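You operate a simulated robot arm through the tools that you are given. There is no shell and no other tool. Be economical: measure what you need, move in short steps, check, and stop when the job is done.

You run a simulated robot arm. Do the job below in one go: nothing can be reset, and whatever is moved stays where it is left.

JOB
Put the reading glasses away in their case and lay it on the brass tray.
Fine: shut the lid and do up the catch.

It is judged by the outcome, as a careful person would: the job done as asked, and still so three seconds after it is handed in. It fails if anything else is knocked over, pushed out of place, dropped, spilled or broken. A push-on lid holds only when it is set on centred and level and pressed home; a screw cap is set on level and turned clockwise until tight.

ROBOT AND FRAMES
A 6-joint arm with a two-finger parallel gripper, fixed in place. Base frame: the origin is at the foot of the arm, x ahead of it, y to its left, z up; the work surface is at about z = 0. Units: m, degrees, N and s.
With the tool pointing down near the work surface it reaches from about 0.14 to 0.58 m from the base axis. Its first joint turns from -66.0 to 66.0 degrees. Payload 2.1 kg.
Tool frame: the origin (TCP) lies between the finger pads and is the grasp point; the fingertips stand 0.03 m ahead of it; z points along the fingers, y is the line along which they close. The gripper opens to 0.094 m. The fingers are 0.028 m wide and 0.01 m thick; the gripper's body (0.05 by 0.096 m) begins 0.055 m behind the TCP.
Orientation is that of the tool frame in the base frame, as a unit quaternion [w, x, y, z]. With the fingers straight down and closing along the base's y, the tool's x points along the base's -x, its y along +y and its z along -z.

CONTROLS
- The arm moves only by the tool step_arm. Its argument "series" is a list of rows, each a list of 2 entries, a list of its own where there are three numbers: the shift along the base's x, y, z in units of 25 mm (1.0 is 25 mm), then the turn, a rotation vector about the base's x, y, z in units of 6 degrees (1.0 is 6 degrees). In form: [[[tx, ty, tz], [rx, ry, rz]], ...]. A call has 1 to 8 rows; each row shifts and turns the commanded pose from where the row before left it. "hand" is the gripper command, from -1 (shut) to 1 (fully open), values between in proportion, set as the call begins (left out, the last holds). A call with a number of a shift or a turn outside -1 to 1 is refused whole. Rows are played at 5 a second. More than 0.05 m and 8.6 degrees between two rows, or a gripper value outside its range, and nothing of the call is played. A pose out of reach is approached as far as the arm can. The call stops where the force on the tool passes 70 N (or 10 N more than at its start, if that is more) or the arm is blocked; 0.2 s more then pass. The fingers move at their own pace (about 0.072 m/s each) and stop on an object; they squeeze with about 21 N. The grip force told is the motor's: it shows also when the fingers shut on nothing. Time passes only in rows, and 0.2 s behind the last, so rows that do not move let the fingers close. It gives the time, the measured TCP pose, the force on the tool (base axes), the opening and the grip force at its end, in the units of the frame above (readings bear some noise), with the torque about the TCP (base axes, N m) and any sound that the robot's microphone picked up, and new pictures: "show" is both (left out), scene, wrist or none.
- Cameras (640 x 400 px; columns grow to the right, rows downward): "scene" is fixed at [0.0609, -0.3708, 0.4917]; the picture's right is [0.76, -0.65, 0.00], its down [-0.33, -0.38, -0.86] and it looks along [0.56, 0.65, -0.51] (base axes); focal length 293 px, centre (320, 200). "wrist" rides on the gripper at [0.076, 0.014, -0.102] in the tool frame; the picture's right is [-0.18, 0.98, 0.00], its down [-0.75, -0.14, -0.64] and it looks along [-0.63, -0.12, 0.77] (tool axes); focal length 243 px, centre (320, 200). There is no depth. A picture from a camera that has moved, and an enlarged one, comes with that camera's place and axes in the base frame and with its lens.
- close_up(camera, box): a new picture of the part [left, top, right, bottom] of that camera's present view, enlarged. No time passes.
- job_done(): hands the job in; it is judged then, once.

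Work in short steps. Places have to be worked out from the pictures, the camera data and where the tool is seen: move nearer, look again, correct. Check each grasp and each placing, and mend what went wrong. You have 120 turns and 200 pictures in all, those below and enlarged ones among them. Open the gripper and draw the arm clear of the work before you hand the job in, unless the task says otherwise; then end with one line.

The tools are called after "Call:" as a command line: name --argument value ..., lists and objects as JSON in quotes. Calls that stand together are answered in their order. step_arm: Moves the arm, as the interface text tells. Its arguments: {"type":"object","properties":{"series":{"type":"array"},"hand":{"type":"number"},"show":{"type":"string","enum":["both","scene","wrist","none"]}},"required":["series"]} The other tools are called the same way: close_up (camera, box) takes an enlarged picture of a part of a camera's view; job_done () hands the job in.

At the start:

```text
time_s: 0.0
position: [0.3452, -0.0022, 0.2933]
tcp_rot: [-0.001, 0.0, 1.0, 0.001]
ft_force: [-0.4, -0.4, -0.3]
ft_torque: [0.02, 0.01, -0.02]
gripper_width: 0.0942
finger_force: 0.1
```

scene: 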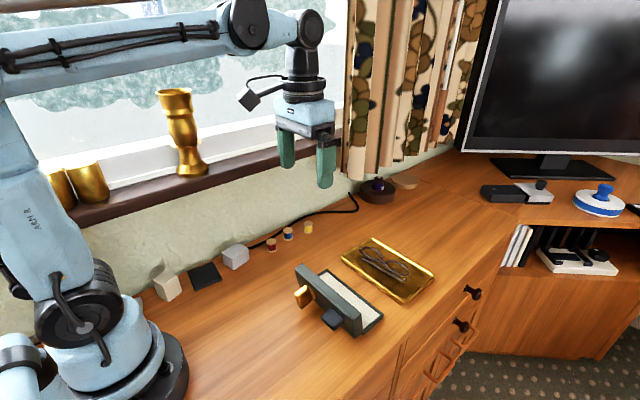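
wrist: 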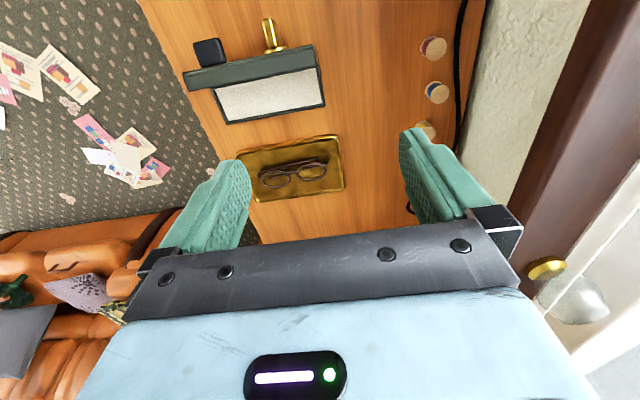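

The glasses are on the brass tray and the open case stands beside it. I'll enlarge both views first.

Call:
close_up --camera "scene" --box '[280, 220, 440, 340]'

Call:
close_up --camera "wrist" --box '[170, 10, 370, 210]'

```text
3.33 times, centred on (360, 280) of scene
camera zoom: at [0.0609, -0.3708, 0.4917], right [0.76, -0.65, 0.0], down [-0.33, -0.38, -0.86], along [0.56, 0.65, -0.51], focal length 977 px, centre (187, -67)
```

zoom: 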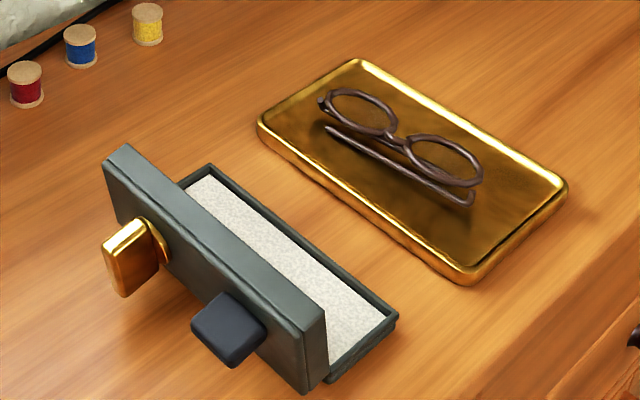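

```text
2.00 times, centred on (270, 110) of wrist
camera zoom: at [0.2692, 0.0134, 0.396], right [0.18, 0.98, 0.0], down [0.75, -0.14, 0.64], along [0.63, -0.12, -0.77], focal length 485 px, centre (420, 380)
```

zoom: 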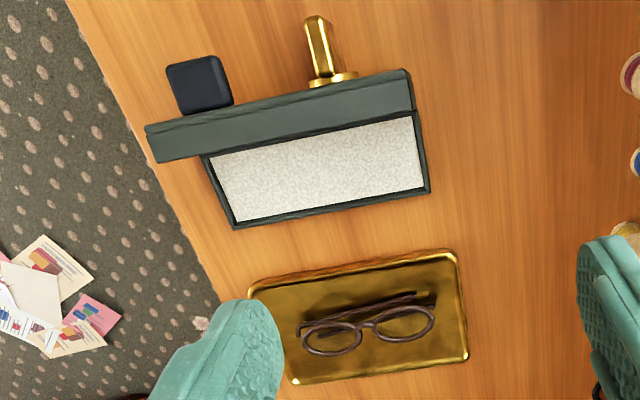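

The case is roughly x 0.33–0.39, y −0.156–0, with its lid upright at x≈0.31–0.33. The tray is centred near (0.505, −0.083), with the glasses at about (0.505, −0.08). I'll move above the glasses while turning the tool 90°, so it closes along x.

Call:
step_arm --series '[[[0.4, -0.2, -0.1], [0, 0, 1]], [[0.4, -0.2, -0.1], [0, 0, 1]], [[0.4, -0.2, -0.1], [0, 0, 1]], [[0.4, -0.2, -0.1], [0, 0, 1]], [[0.4, -0.2, -0.1], [0, 0, 1]], [[0.4, -0.2, -0.1], [0, 0, 1]], [[0.4, -0.2, -0.1], [0, 0, 1]], [[0.4, -0.2, -0.1], [0, 0, 1]]]' --show "none"

Call:
step_arm --series '[[[0.4, -0.2, -0.1], [0, 0, 1]], [[0.4, -0.2, -0.1], [0, 0, 1]], [[0.4, -0.2, -0.1], [0, 0, 1]], [[0.4, -0.2, -0.1], [0, 0, 1]], [[0.4, -0.2, -0.1], [0, 0, 1]], [[0.4, -0.2, -0.1], [0, 0, 1]], [[0.4, -0.2, -0.1], [0, 0, 1]]]'

```text
time_s: 1.8
position: [0.4245, -0.0432, 0.274]
tcp_rot: [-0.001, -0.408, 0.913, 0.0]
ft_force: [0.4, -0.2, 0.7]
ft_torque: [0.03, -0.01, 0.0]
gripper_width: 0.094
finger_force: 0.2
```

```text
time_s: 3.4
position: [0.4976, -0.0775, 0.2571]
tcp_rot: [0.0, 0.708, -0.707, 0.0]
ft_force: [0.7, -0.4, 0.2]
ft_torque: [-0.03, -0.01, -0.01]
gripper_width: 0.0941
finger_force: 0.2
camera wrist: at [0.4817, -0.1532, 0.3594], right [-0.98, 0.18, 0.0], down [0.14, 0.75, 0.64], along [0.12, 0.63, -0.77], focal length 243 px, centre (320, 200)
```

scene: 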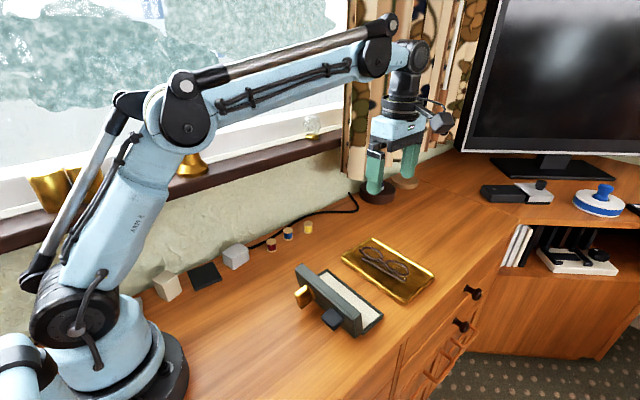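
wrist: 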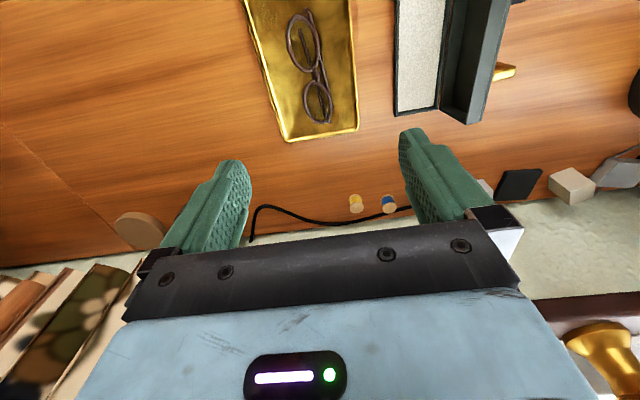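

Call:
close_up --camera "wrist" --box '[230, 0, 390, 150]'

Call:
close_up --camera "scene" --box '[340, 230, 440, 305]'

Call:
close_up --camera "scene" --box '[280, 250, 400, 340]'

```text
2.67 times, centred on (310, 75) of wrist
camera zoom: at [0.4817, -0.1532, 0.3594], right [-0.98, 0.18, 0.0], down [0.14, 0.75, 0.64], along [0.12, 0.63, -0.77], focal length 647 px, centre (347, 533)
```

zoom: 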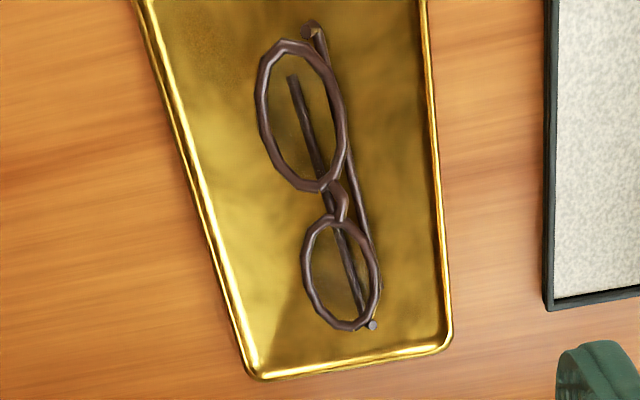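

```text
5.33 times, centred on (390, 268) of scene
camera zoom: at [0.0609, -0.3708, 0.4917], right [0.76, -0.65, 0.0], down [-0.33, -0.38, -0.86], along [0.56, 0.65, -0.51], focal length 1563 px, centre (-53, -160)
```

zoom: 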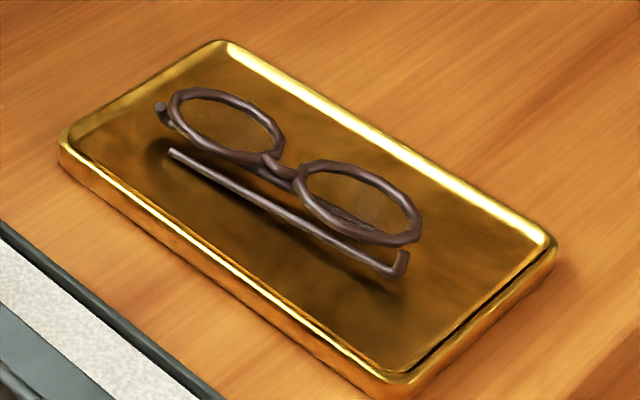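

```text
4.44 times, centred on (340, 295) of scene
camera zoom: at [0.0609, -0.3708, 0.4917], right [0.76, -0.65, 0.0], down [-0.33, -0.38, -0.86], along [0.56, 0.65, -0.51], focal length 1303 px, centre (231, -222)
```

zoom: 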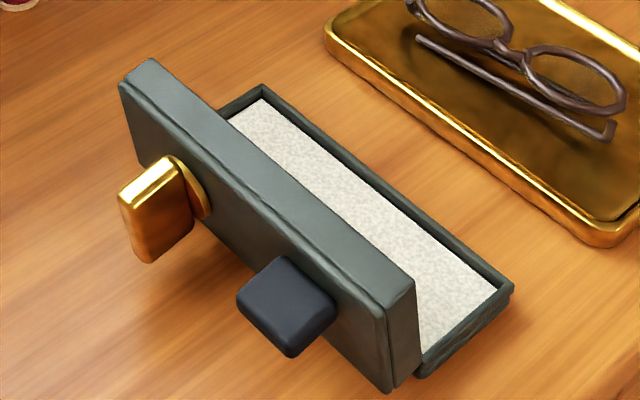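

The glasses' bridge is at about (0.500, −0.081). I'll narrow the opening to about 0.06 so the fingers fit inside the tray, then come down to z≈0.10 and look again.

Call:
step_arm --series '[[[0.1, -0.14, -0.9], [0, 0, 0]], [[0, 0, -0.9], [0, 0, 0]], [[0, 0, -0.9], [0, 0, 0]], [[0, 0, -0.9], [0, 0, 0]], [[0, 0, -0.9], [0, 0, 0]], [[0, 0, -0.9], [0, 0, 0]], [[0, 0, -0.88], [0, 0, 0]]]' --hand 0.28

```text
time_s: 5.0
position: [0.5018, -0.0794, 0.0982]
tcp_rot: [0.0, 0.707, -0.707, 0.0]
ft_force: [-0.6, -0.1, -0.1]
ft_torque: [0.01, 0.0, 0.02]
gripper_width: 0.0601
finger_force: 0.0
camera wrist: at [0.4862, -0.1556, 0.2], right [-0.98, 0.18, 0.0], down [0.14, 0.75, 0.64], along [0.12, 0.63, -0.77], focal length 243 px, centre (320, 200)
```

scene: 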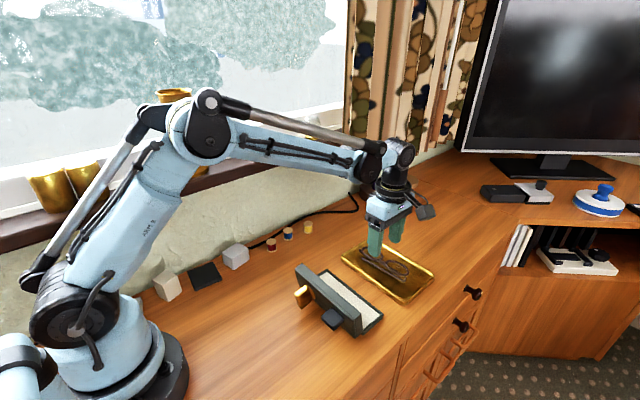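
wrist: 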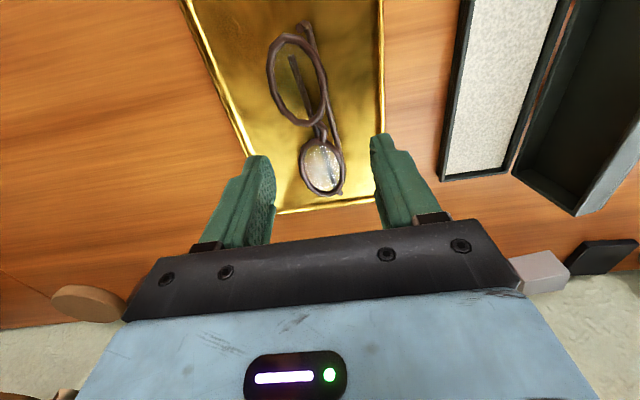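

The bridge now works out at (0.499, −0.081). I'll descend over it to TCP z≈0.044.

Call:
step_arm --series '[[[-0.06, -0.06, -0.7], [0, 0, 0]], [[0, 0, -0.7], [0, 0, 0]], [[0, 0, -0.4], [0, 0, 0]], [[0, 0, -0.36], [0, 0, 0]], [[0, 0, 0], [0, 0, 0]]]'

```text
time_s: 6.2
position: [0.4962, -0.0811, 0.0449]
tcp_rot: [0.0, 0.707, -0.707, -0.001]
ft_force: [0.6, -0.2, -0.8]
ft_torque: [0.01, 0.0, -0.01]
gripper_width: 0.0602
finger_force: 0.0
camera wrist: at [0.4824, -0.157, 0.1473], right [-0.98, 0.18, 0.0], down [0.14, 0.75, 0.64], along [0.12, 0.63, -0.77], focal length 243 px, centre (320, 200)
```

scene: 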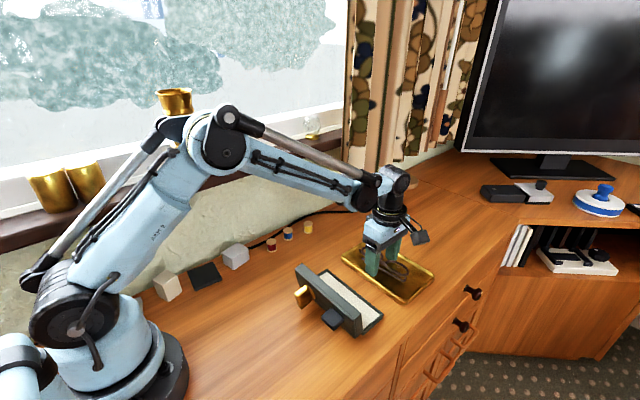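
wrist: 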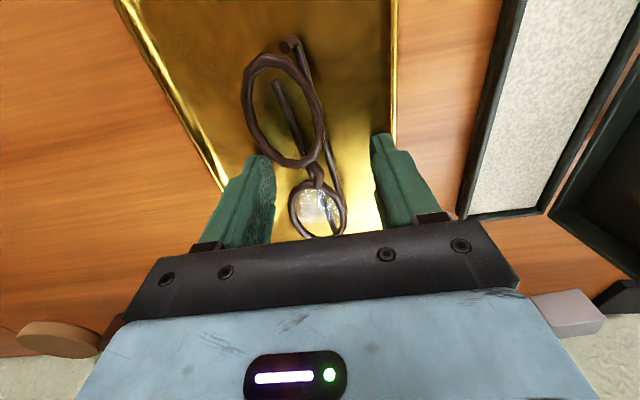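

The bridge is at z≈0.029, between the fingers. I'll lower 4 mm more and close gently.

Call:
step_arm --series '[[[0.1, 0, -0.15], [0, 0, 0]], [[0, 0, 0], [0, 0, 0]]]' --show "none"

Call:
step_arm --series '[[[0, 0, 0], [0, 0, 0]], [[0, 0, 0], [0, 0, 0]], [[0, 0, 0], [0, 0, 0]]]' --hand -1

```text
time_s: 6.8
position: [0.5005, -0.0816, 0.042]
tcp_rot: [0.0, 0.707, -0.707, 0.0]
ft_force: [-3.0, -0.4, 13.1]
ft_torque: [-0.08, -0.14, -0.02]
gripper_width: 0.0594
finger_force: 0.0
```

```text
time_s: 7.6
position: [0.4997, -0.0821, 0.0422]
tcp_rot: [0.0, 0.707, -0.707, 0.001]
ft_force: [-2.8, 0.4, 22.5]
ft_torque: [-0.05, 0.22, 0.01]
gripper_width: 0.0382
finger_force: 20.7
camera wrist: at [0.4859, -0.1574, 0.1443], right [-0.98, 0.18, 0.0], down [0.14, 0.75, 0.64], along [0.12, 0.63, -0.77], focal length 243 px, centre (320, 200)
```

scene: 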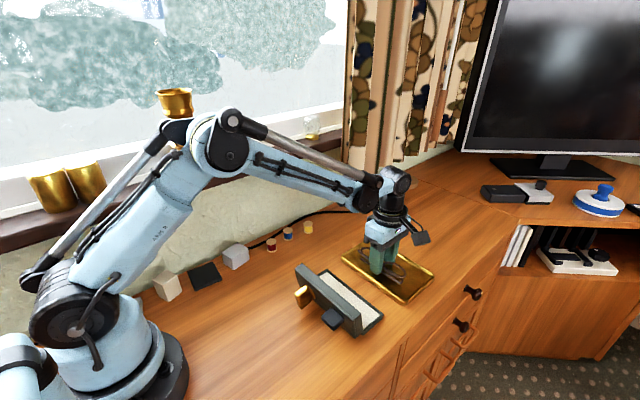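
wrist: 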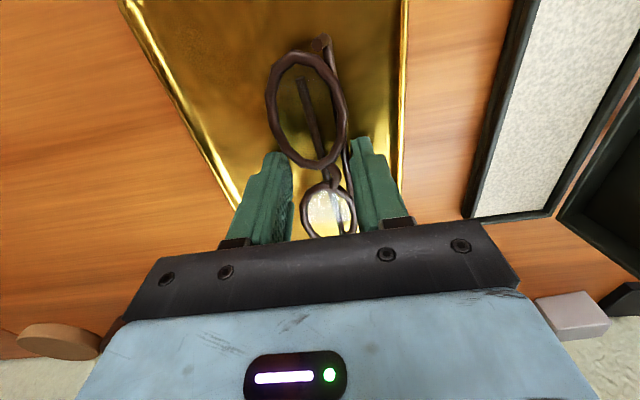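

The fingertips reached the tray floor (z≈0.012), and the grip holds at 38 mm. I'll lift and check that the glasses come along.

Call:
step_arm --series '[[[0, 0, 0.2], [0, 0, 0]], [[0, 0, 0.5], [0, 0, 0]], [[0, 0, 0.8], [0, 0, 0]], [[0, 0, 1], [0, 0, 0]], [[0, 0, 1], [0, 0, 0]], [[0, 0, 0], [0, 0, 0]]]'

```text
time_s: 9.0
position: [0.4983, -0.0798, 0.1303]
tcp_rot: [-0.001, 0.707, -0.707, 0.0]
ft_force: [-0.3, 0.2, 0.5]
ft_torque: [0.02, 0.0, 0.0]
gripper_width: 0.038
finger_force: 21.3
camera wrist: at [0.4849, -0.1552, 0.2316], right [-0.98, 0.18, 0.0], down [0.14, 0.75, 0.64], along [0.12, 0.63, -0.77], focal length 243 px, centre (320, 200)
```

scene: 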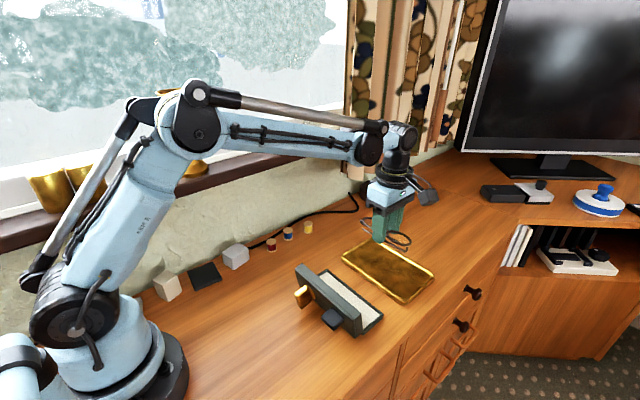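
wrist: 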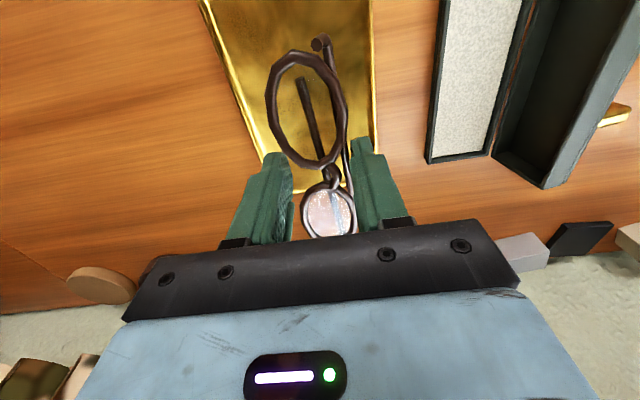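

The glasses are held. I'll measure the case more precisely.

Call:
close_up --camera "wrist" --box '[400, 0, 640, 200]'

```text
2.00 times, centred on (520, 100) of wrist
camera zoom: at [0.4849, -0.1552, 0.2316], right [-0.98, 0.18, 0.0], down [0.14, 0.75, 0.64], along [0.12, 0.63, -0.77], focal length 485 px, centre (-80, 400)
```

zoom: 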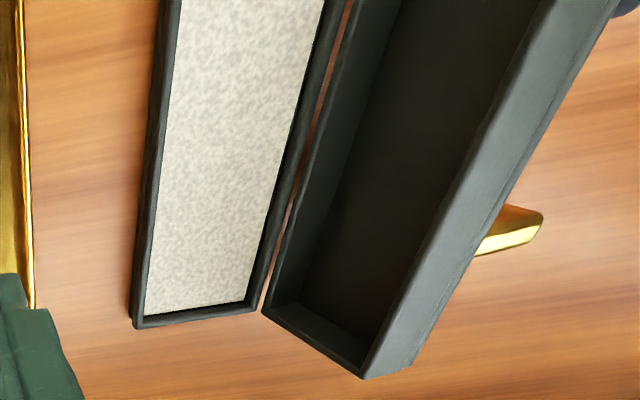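

The case's inner width (~0.05) is too narrow for the fingers to go in beside the 38 mm wide glasses. I'll set them back on the tray and regrip about 8 mm higher, so the fingertips stay above the case rim.

Call:
step_arm --series '[[[0, 0, -1], [0, 0, 0]], [[0, 0, -1], [0, 0, 0]], [[0, 0, -0.8], [0, 0, 0]], [[0, 0, -0.5], [0, 0, 0]], [[0, 0, -0.14], [0, 0, 0]], [[0, 0, 0], [0, 0, 0]]]' --show "none"

Call:
step_arm --series '[[[0, 0, 0], [0, 0, 0]], [[0, 0, 0.1], [0, 0, 0]], [[0, 0, 0.2], [0, 0, 0]], [[0, 0, 0], [0, 0, 0]]]' --hand 0.2

```text
time_s: 10.4
position: [0.4986, -0.0813, 0.044]
tcp_rot: [0.0, 0.707, -0.707, 0.0]
ft_force: [-0.5, 0.2, -0.4]
ft_torque: [0.01, -0.01, 0.01]
gripper_width: 0.038
finger_force: 20.7
```

```text
time_s: 11.4
position: [0.4973, -0.0821, 0.0506]
tcp_rot: [0.0, 0.707, -0.707, 0.0]
ft_force: [0.3, -0.1, -0.3]
ft_torque: [0.0, 0.05, 0.01]
gripper_width: 0.0566
finger_force: 0.0
camera wrist: at [0.4847, -0.1574, 0.1533], right [-0.98, 0.18, 0.0], down [0.14, 0.75, 0.64], along [0.12, 0.63, -0.77], focal length 243 px, centre (320, 200)
```

scene: 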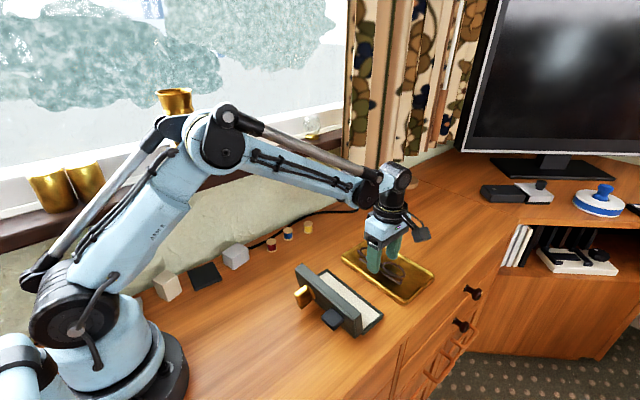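
wrist: 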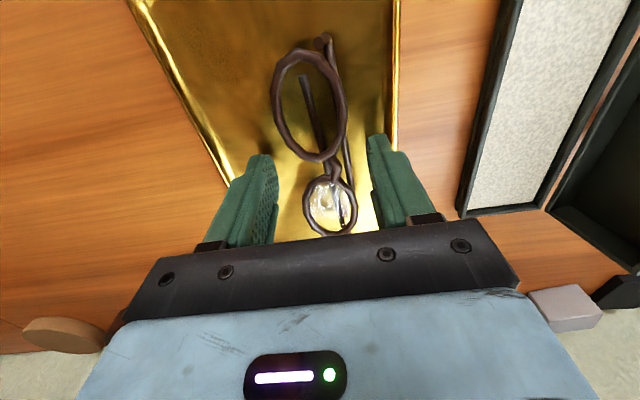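

The glasses are set down with the fingertips now near z=0.021. I'll regrip and lift.

Call:
step_arm --series '[[[0, 0, 0], [0, 0, 0]], [[0, 0, 0], [0, 0, 0]], [[0, 0, 0], [0, 0, 0]], [[0, 0, 0.5], [0, 0, 0]], [[0, 0, 0.8], [0, 0, 0]], [[0, 0, 1], [0, 0, 0]], [[0, 0, 1], [0, 0, 0]], [[0, 0, 0.5], [0, 0, 0]]]' --hand -1

```text
time_s: 13.2
position: [0.4987, -0.0823, 0.1462]
tcp_rot: [-0.001, 0.707, -0.707, 0.0]
ft_force: [-0.8, 0.1, 0.2]
ft_torque: [-0.01, -0.04, -0.01]
gripper_width: 0.038
finger_force: 21.5
camera wrist: at [0.4841, -0.1574, 0.2486], right [-0.98, 0.18, 0.0], down [0.14, 0.75, 0.64], along [0.12, 0.63, -0.77], focal length 243 px, centre (320, 200)
```

scene: 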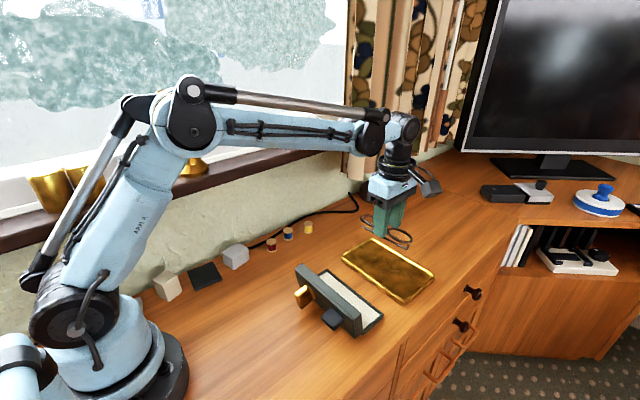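
wrist: 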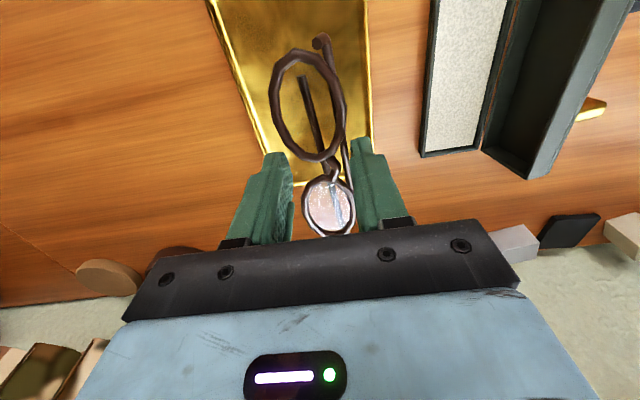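

Held securely. I'll move over the case at the same height.

Call:
step_arm --series '[[[-0.9, 0, 0], [0, 0, 0]], [[-0.9, -0.1, 0], [0, 0, 0]], [[-0.9, -0.1, 0], [0, 0, 0]], [[-0.9, 0, 0], [0, 0, 0]], [[-0.9, 0, 0], [0, 0, 0]], [[-0.7, 0, 0], [0, 0, 0]], [[0, 0, 0], [0, 0, 0]]]'

```text
time_s: 14.8
position: [0.3689, -0.0886, 0.1453]
tcp_rot: [0.0, 0.707, -0.707, 0.001]
ft_force: [-0.8, -0.7, 0.2]
ft_torque: [0.0, -0.02, 0.0]
gripper_width: 0.038
finger_force: 21.5
camera wrist: at [0.3542, -0.1638, 0.248], right [-0.98, 0.18, 0.0], down [0.14, 0.75, 0.64], along [0.12, 0.63, -0.77], focal length 243 px, centre (320, 200)
```

scene: 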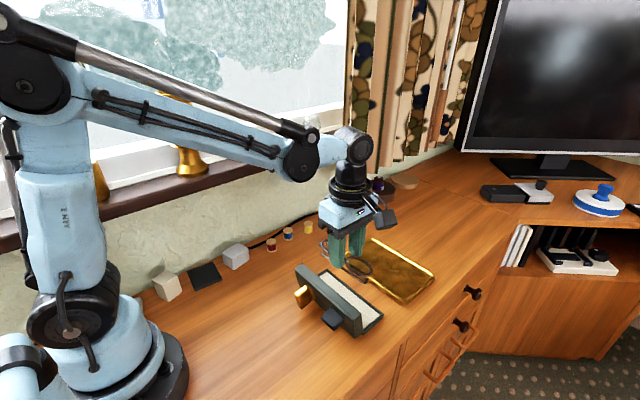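
wrist: 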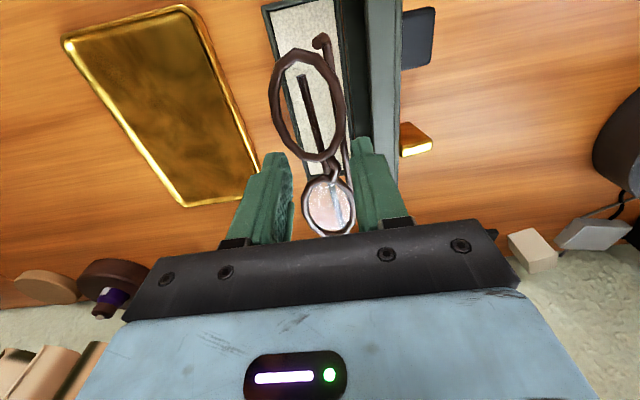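

Call:
close_up --camera "wrist" --box '[230, 0, 470, 200]'

Call:
close_up --camera "scene" --box '[280, 220, 400, 340]'

```text
2.00 times, centred on (350, 100) of wrist
camera zoom: at [0.3542, -0.1638, 0.248], right [-0.98, 0.18, 0.0], down [0.14, 0.75, 0.64], along [0.12, 0.63, -0.77], focal length 485 px, centre (260, 400)
```

zoom: 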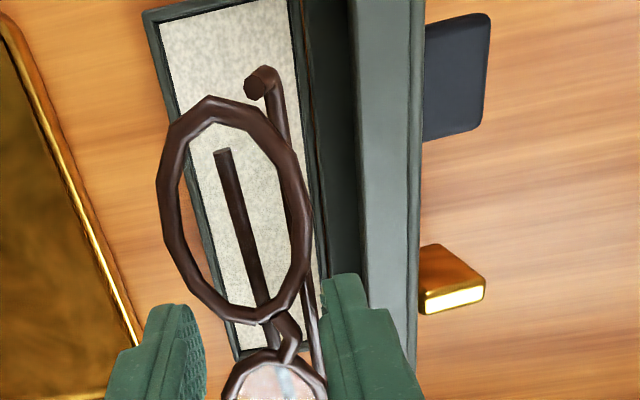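

```text
3.33 times, centred on (340, 280) of scene
camera zoom: at [0.0609, -0.3708, 0.4917], right [0.76, -0.65, 0.0], down [-0.33, -0.38, -0.86], along [0.56, 0.65, -0.51], focal length 977 px, centre (253, -67)
```

zoom: 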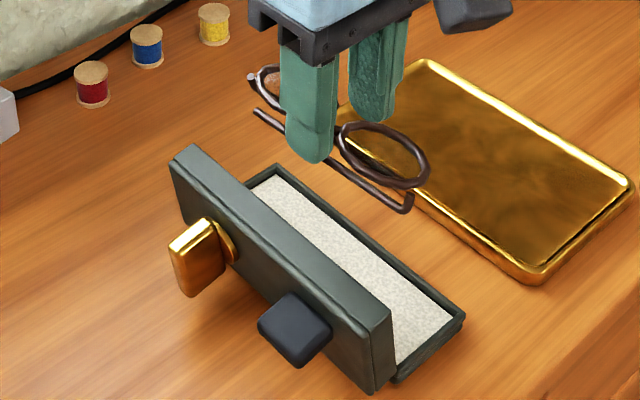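

The case interior spans x≈0.344–0.392 and y≈−0.161 to −0.009, and the glasses are centred over it. I'll descend to TCP z≈0.058 and look.

Call:
step_arm --series '[[[-0.02, 0.06, -1], [0, 0, 0]], [[0, 0, -1], [0, 0, 0]], [[0, 0, -0.8], [0, 0, 0]], [[0, 0, -0.4], [0, 0, 0]], [[0, 0, -0.3], [0, 0, 0]], [[0, 0, 0], [0, 0, 0]]]'

```text
time_s: 16.2
position: [0.3712, -0.0855, 0.0585]
tcp_rot: [-0.001, -0.707, 0.707, -0.001]
ft_force: [0.2, -0.1, -1.0]
ft_torque: [-0.02, 0.02, -0.01]
gripper_width: 0.0379
finger_force: 20.9
camera wrist: at [0.3551, -0.1618, 0.1593], right [-0.98, 0.18, 0.0], down [0.14, 0.75, 0.64], along [0.12, 0.63, -0.77], focal length 243 px, centre (320, 200)
```

scene: 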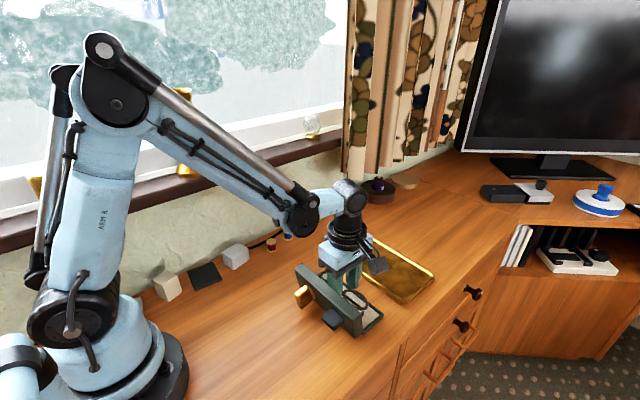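
wrist: 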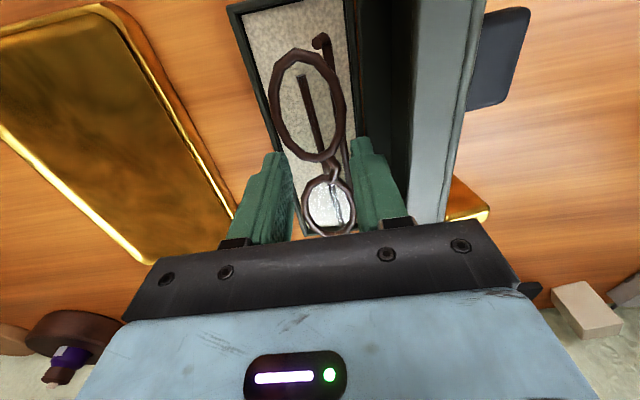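

Call:
close_up --camera "wrist" --box '[210, 0, 450, 240]'

Call:
close_up --camera "scene" --box '[280, 240, 400, 340]'

```text
1.67 times, centred on (330, 120) of wrist
camera zoom: at [0.3551, -0.1618, 0.1593], right [-0.98, 0.18, 0.0], down [0.14, 0.75, 0.64], along [0.12, 0.63, -0.77], focal length 404 px, centre (303, 333)
```

zoom: 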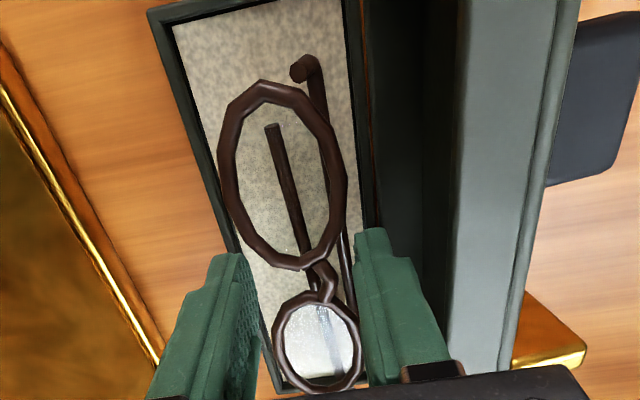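

```text
4.00 times, centred on (340, 290) of scene
camera zoom: at [0.0609, -0.3708, 0.4917], right [0.76, -0.65, 0.0], down [-0.33, -0.38, -0.86], along [0.56, 0.65, -0.51], focal length 1172 px, centre (240, -160)
```

zoom: 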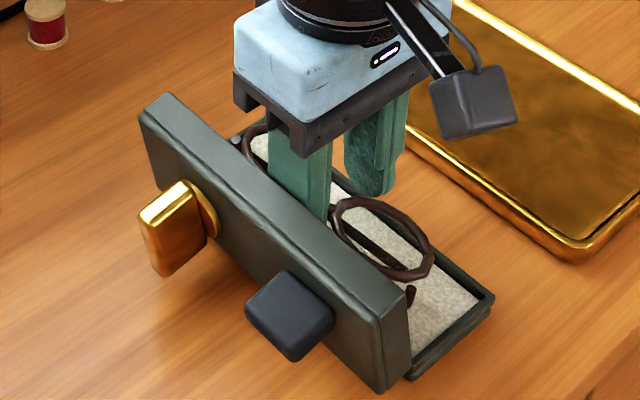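

The glasses line up with the interior. I'll lower in small steps and watch the force.

Call:
step_arm --series '[[[-0.04, 0, -0.15], [0, 0, 0]], [[0, 0, -0.12], [0, 0, 0]], [[0, 0, 0], [0, 0, 0]]]' --show "none"

```text
time_s: 17.0
position: [0.3689, -0.0859, 0.0515]
tcp_rot: [-0.001, 0.707, -0.707, 0.0]
ft_force: [-0.4, -0.4, -0.6]
ft_torque: [0.0, 0.02, -0.01]
gripper_width: 0.038
finger_force: 21.3
```

Call:
step_arm --series '[[[0, 0, -0.08], [0, 0, 0]], [[0, 0, 0], [0, 0, 0]]]' --show "wrist"

```text
time_s: 17.6
position: [0.3688, -0.0853, 0.0493]
tcp_rot: [0.0, -0.707, 0.707, 0.0]
ft_force: [0.1, -0.1, -0.8]
ft_torque: [0.03, 0.03, 0.01]
gripper_width: 0.0378
finger_force: 20.9
camera wrist: at [0.354, -0.1607, 0.1512], right [-0.98, 0.18, 0.0], down [0.14, 0.75, 0.64], along [0.12, 0.63, -0.77], focal length 243 px, centre (320, 200)
```

wrist: 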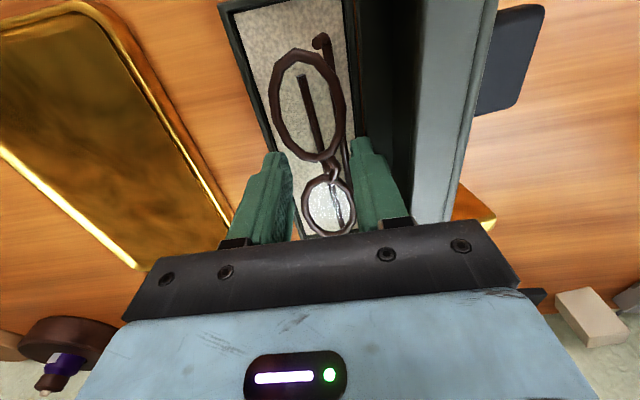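

No contact yet, so I'll continue by 2 mm.

Call:
step_arm --series '[[[0, 0, -0.08], [0, 0, 0]], [[0, 0, 0], [0, 0, 0]]]' --show "none"

Call:
step_arm --series '[[[0, 0, -0.08], [0, 0, 0]], [[0, 0, 0], [0, 0, 0]]]' --show "none"

```text
time_s: 18.2
position: [0.3677, -0.0845, 0.0463]
tcp_rot: [0.0, -0.707, 0.707, 0.0]
ft_force: [-0.2, -0.2, 17.5]
ft_torque: [0.02, 0.0, 0.02]
gripper_width: 0.038
finger_force: 21.1
```

```text
time_s: 18.8
position: [0.3699, -0.0843, 0.0456]
tcp_rot: [-0.001, 0.707, -0.707, 0.0]
ft_force: [-4.6, 1.6, 22.7]
ft_torque: [0.03, 0.08, -0.04]
gripper_width: 0.0379
finger_force: 21.3
```

Contact is made, at either the rim or the lining. I'll back off about 1.5 mm and open just a little.

Call:
step_arm --series '[[[0, 0, 0.1], [0, 0, 0]], [[0, 0, 0], [0, 0, 0]]]' --show "none"

Call:
step_arm --series '[[[0, 0, 0], [0, 0, 0]], [[0, 0, 0], [0, 0, 0]]]' --hand -0.06

```text
time_s: 19.4
position: [0.369, -0.0852, 0.0478]
tcp_rot: [0.0, -0.707, 0.707, 0.001]
ft_force: [0.7, -0.6, -0.4]
ft_torque: [0.03, 0.01, 0.04]
gripper_width: 0.038
finger_force: 20.7
```

```text
time_s: 20.0
position: [0.3694, -0.0849, 0.0464]
tcp_rot: [-0.001, -0.707, 0.707, -0.001]
ft_force: [0.2, 0.6, 0.0]
ft_torque: [0.01, 0.02, 0.0]
gripper_width: 0.0441
finger_force: 0.1
camera wrist: at [0.3544, -0.1603, 0.1496], right [-0.98, 0.18, 0.0], down [0.14, 0.75, 0.64], along [0.12, 0.63, -0.77], focal length 243 px, centre (320, 200)
```

scene: 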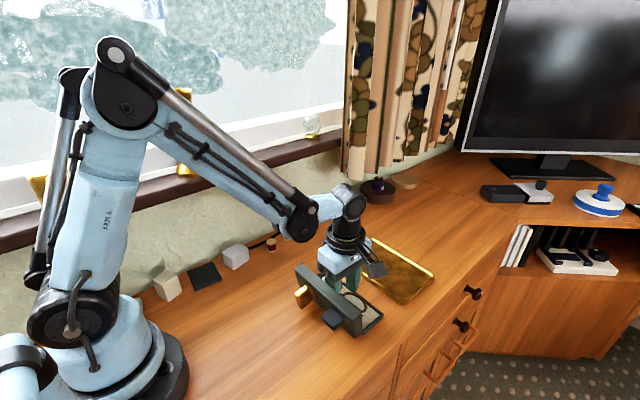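
wrist: 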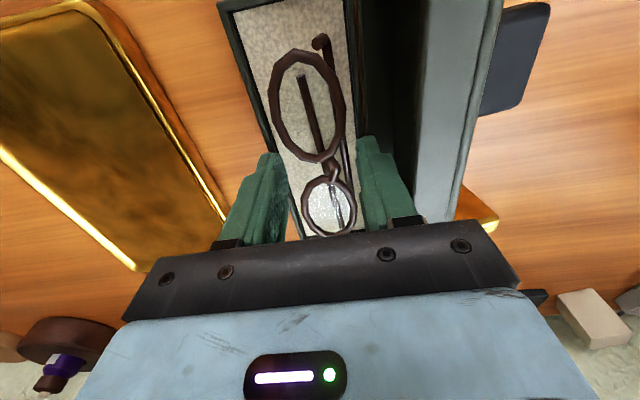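

The glasses are released in the case. I'll rise straight up to clear the lid and check.

Call:
step_arm --series '[[[0, 0, 0.3], [0, 0, 0]], [[0, 0, 0.6], [0, 0, 0]], [[0, 0, 1], [0, 0, 0]], [[0, 0, 1], [0, 0, 0]], [[0, 0, 1], [0, 0, 0]], [[0, 0, 1], [0, 0, 0]]]'

Call:
close_up --camera "wrist" --box '[230, 0, 470, 200]'

Call:
close_up --camera "scene" --box '[280, 240, 400, 340]'

```text
time_s: 21.4
position: [0.3678, -0.0859, 0.1711]
tcp_rot: [0.0, 0.707, -0.707, 0.0]
ft_force: [-0.3, 0.0, -0.1]
ft_torque: [0.01, 0.01, -0.02]
gripper_width: 0.0443
finger_force: 0.1
camera wrist: at [0.3536, -0.1614, 0.2733], right [-0.98, 0.18, 0.0], down [0.14, 0.75, 0.64], along [0.12, 0.63, -0.77], focal length 243 px, centre (320, 200)
```

scene: 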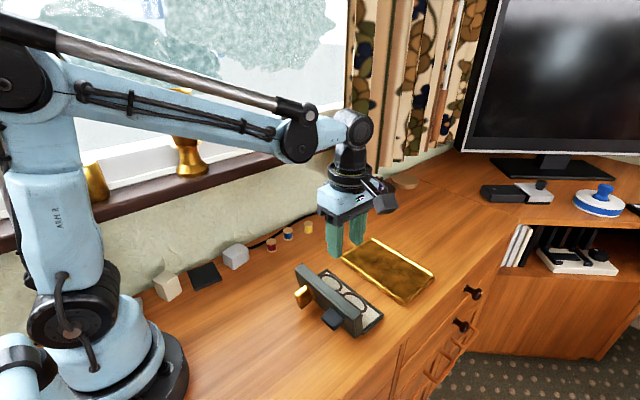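
wrist: 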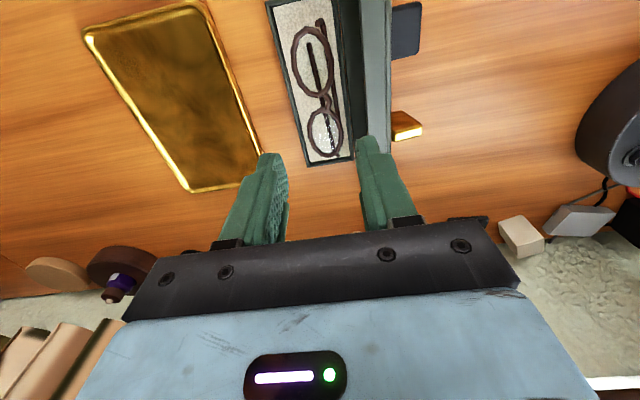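

```text
2.00 times, centred on (350, 100) of wrist
camera zoom: at [0.3536, -0.1614, 0.2733], right [-0.98, 0.18, 0.0], down [0.14, 0.75, 0.64], along [0.12, 0.63, -0.77], focal length 485 px, centre (260, 400)
```

zoom: 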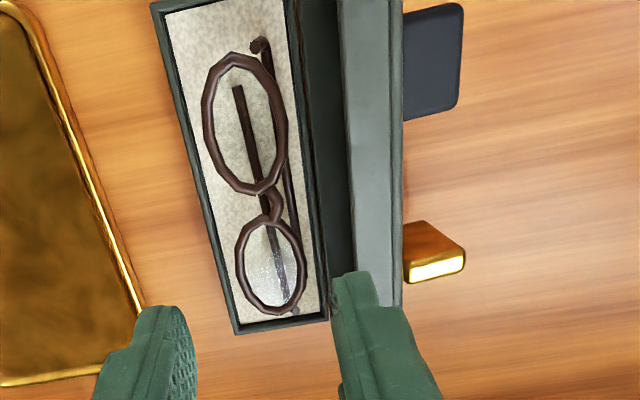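

```text
4.00 times, centred on (340, 290) of scene
camera zoom: at [0.0609, -0.3708, 0.4917], right [0.76, -0.65, 0.0], down [-0.33, -0.38, -0.86], along [0.56, 0.65, -0.51], focal length 1172 px, centre (240, -160)
```

zoom: 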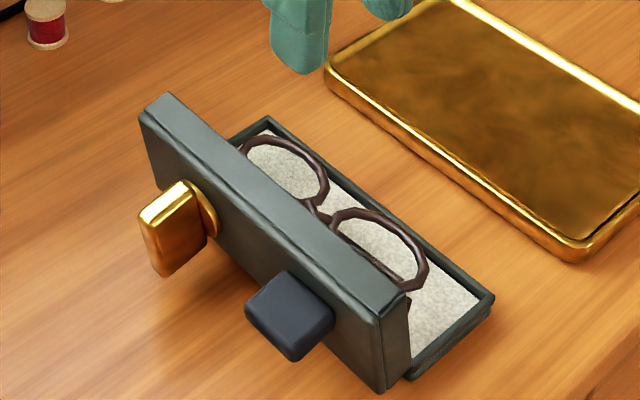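

The glasses lie fully inside the case. Next I'll close the fingers, go behind the lid between the gold piece (y≈−0.05) and the dark tab (y≈−0.135), and lower there to push the lid over.

Call:
step_arm --series '[[[-1, -0.1, 0], [0, 0, 0]], [[-1, -0.1, 0], [0, 0, 0]], [[-1, -0.1, 0], [0, 0, 0]], [[-0.9, 0, 0], [0, 0, 0]], [[0, 0, -0.8], [0, 0, 0]], [[0, 0, -0.6], [0, 0, 0]], [[0, 0, 0], [0, 0, 0]]]' --hand -1

Call:
close_up --camera "scene" --box '[260, 220, 400, 340]'

```text
time_s: 23.0
position: [0.2698, -0.093, 0.1342]
tcp_rot: [0.0, 0.707, -0.707, 0.0]
ft_force: [0.4, -0.7, -0.1]
ft_torque: [-0.01, -0.03, -0.04]
gripper_width: 0.0
finger_force: 21.3
camera wrist: at [0.2543, -0.1692, 0.2375], right [-0.98, 0.18, 0.0], down [0.14, 0.75, 0.64], along [0.12, 0.63, -0.77], focal length 243 px, centre (320, 200)
```

scene: 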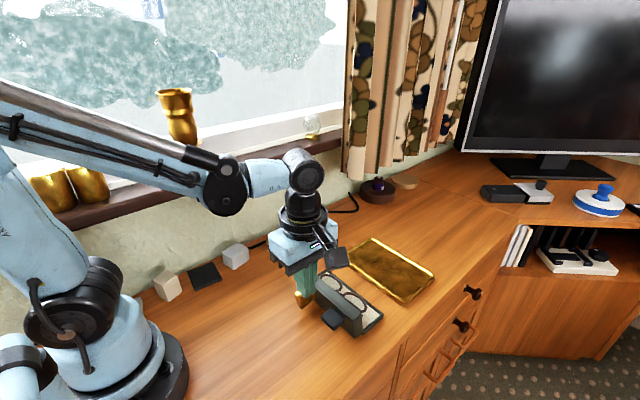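
wrist: 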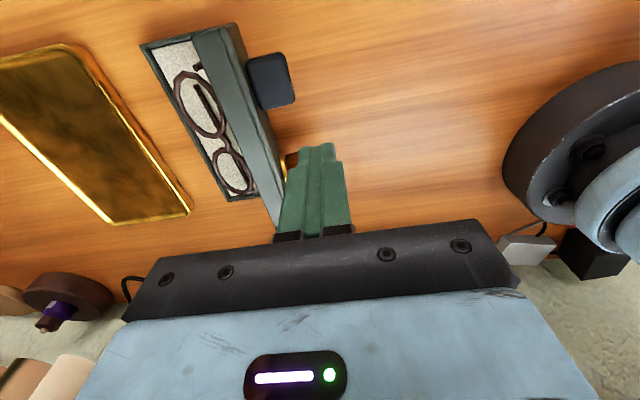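

```text
3.33 times, centred on (330, 280) of scene
camera zoom: at [0.0609, -0.3708, 0.4917], right [0.76, -0.65, 0.0], down [-0.33, -0.38, -0.86], along [0.56, 0.65, -0.51], focal length 977 px, centre (287, -67)
```

zoom: 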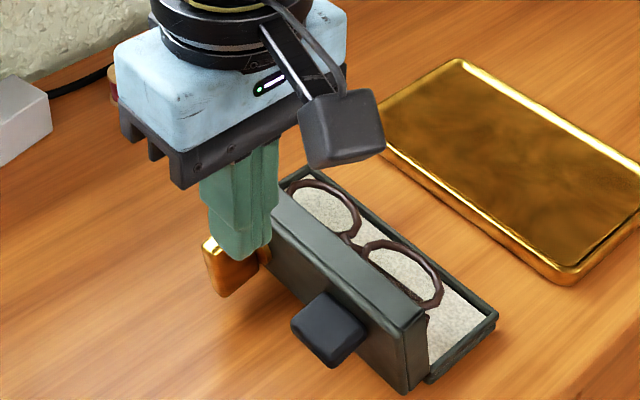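

The fingers are at y=−0.093, between the two fittings. I'll lower to TCP z≈0.097 (tips ≈0.067) and look.

Call:
step_arm --series '[[[0, 0, -0.8], [0, 0, 0]], [[0, 0, -0.7], [0, 0, 0]], [[0.3, 0, 0], [0, 0, 0]], [[0, 0, 0], [0, 0, 0]]]'

Call:
close_up --camera "scene" --box '[260, 220, 400, 340]'

```text
time_s: 24.0
position: [0.2761, -0.0922, 0.0971]
tcp_rot: [0.0, 0.707, -0.707, 0.0]
ft_force: [-0.1, 0.8, -1.1]
ft_torque: [0.0, 0.0, 0.01]
gripper_width: 0.0
finger_force: 20.8
camera wrist: at [0.2616, -0.168, 0.199], right [-0.98, 0.18, 0.0], down [0.14, 0.75, 0.64], along [0.12, 0.63, -0.77], focal length 243 px, centre (320, 200)
```

scene: 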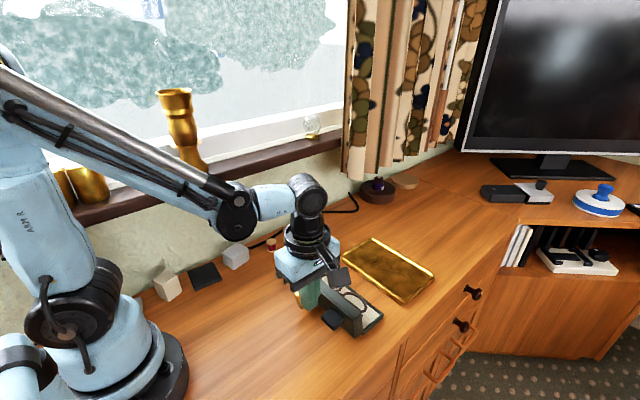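
wrist: 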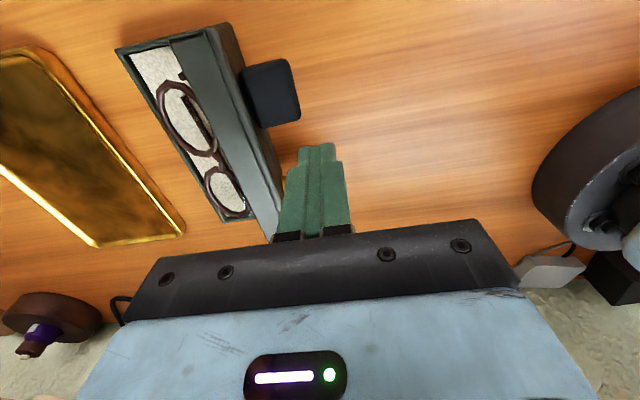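

```text
3.33 times, centred on (330, 280) of scene
camera zoom: at [0.0609, -0.3708, 0.4917], right [0.76, -0.65, 0.0], down [-0.33, -0.38, -0.86], along [0.56, 0.65, -0.51], focal length 977 px, centre (287, -67)
```

zoom: 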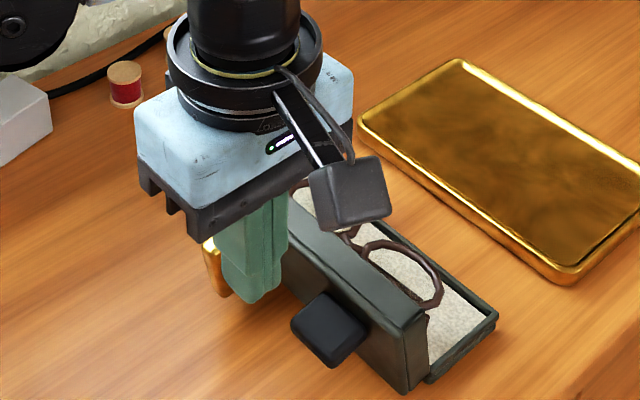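

I'm positioned behind the lid. I'll push gently in +x while watching the force.

Call:
step_arm --series '[[[0.6, 0, 0], [0, 0, 0]], [[0.4, 0, 0], [0, 0, 0]], [[0.3, 0, 0], [0, 0, 0]], [[0.3, 0, 0], [0, 0, 0]], [[0, 0, 0], [0, 0, 0]]]'

Call:
close_up --camera "scene" --box '[260, 220, 400, 340]'

```text
time_s: 25.2
position: [0.3182, -0.093, 0.0975]
tcp_rot: [0.001, 0.707, -0.707, -0.001]
ft_force: [-1.0, -1.6, 0.3]
ft_torque: [-0.02, 0.02, 0.0]
gripper_width: 0.0
finger_force: 20.8
camera wrist: at [0.303, -0.1687, 0.1992], right [-0.98, 0.18, 0.0], down [0.14, 0.75, 0.64], along [0.12, 0.63, -0.77], focal length 243 px, centre (320, 200)
```

scene: 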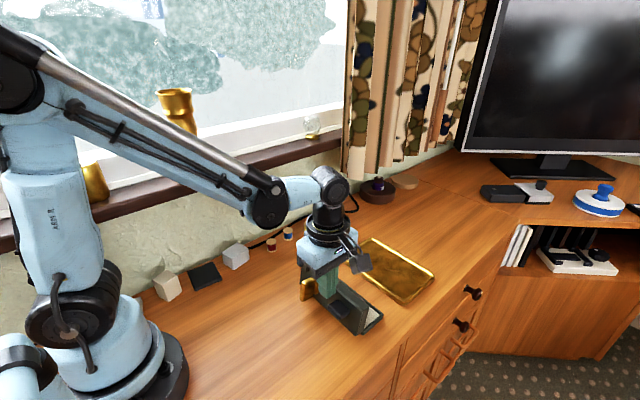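
wrist: 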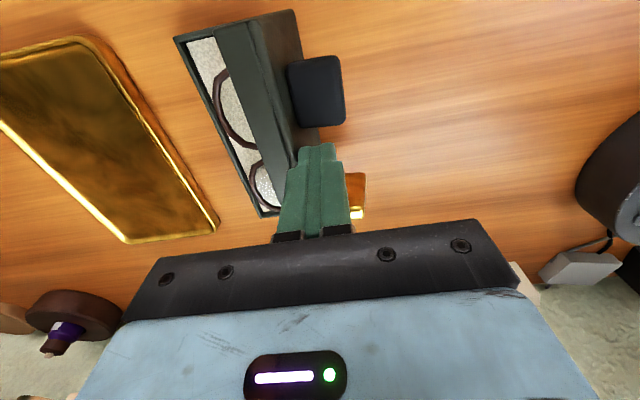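

```text
3.33 times, centred on (330, 280) of scene
camera zoom: at [0.0609, -0.3708, 0.4917], right [0.76, -0.65, 0.0], down [-0.33, -0.38, -0.86], along [0.56, 0.65, -0.51], focal length 977 px, centre (287, -67)
```

zoom: 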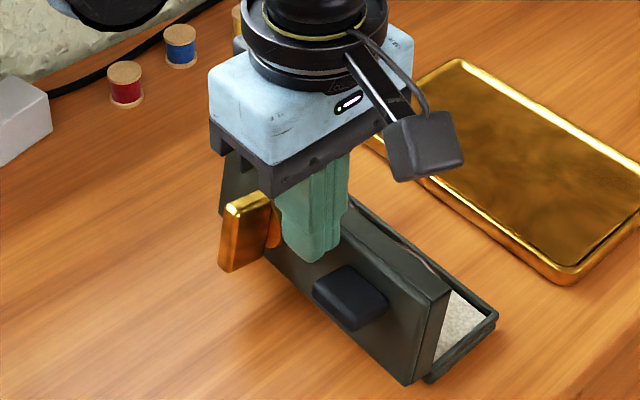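

The lid is turning with little force and the case stays put. I'll continue.

Call:
step_arm --series '[[[0.4, 0, 0], [0, 0, 0]], [[0.4, 0, 0], [0, 0, 0]], [[0.4, 0, 0], [0, 0, 0]], [[0, 0, 0], [0, 0, 0]]]'

Call:
close_up --camera "scene" --box '[260, 220, 400, 340]'

```text
time_s: 26.2
position: [0.348, -0.0938, 0.096]
tcp_rot: [0.001, -0.707, 0.707, 0.0]
ft_force: [0.4, -0.8, -0.9]
ft_torque: [0.03, -0.02, -0.02]
gripper_width: 0.0
finger_force: 21.2
camera wrist: at [0.3336, -0.1693, 0.1985], right [-0.98, 0.18, 0.0], down [0.14, 0.75, 0.64], along [0.12, 0.63, -0.77], focal length 243 px, centre (320, 200)
```

scene: 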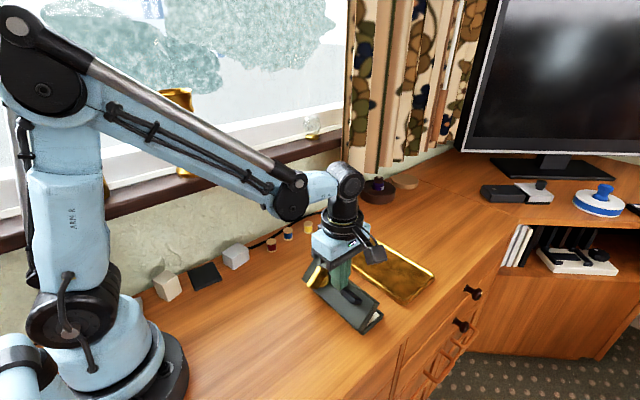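
wrist: 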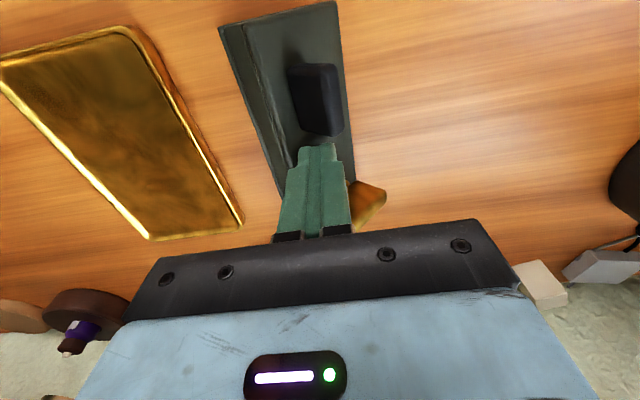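

```text
3.33 times, centred on (330, 280) of scene
camera zoom: at [0.0609, -0.3708, 0.4917], right [0.76, -0.65, 0.0], down [-0.33, -0.38, -0.86], along [0.56, 0.65, -0.51], focal length 977 px, centre (287, -67)
```

zoom: 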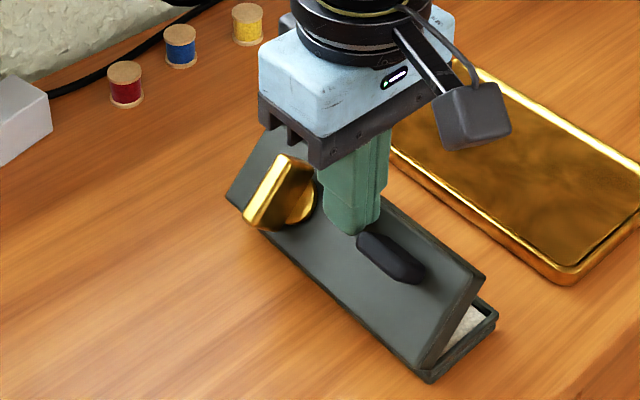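

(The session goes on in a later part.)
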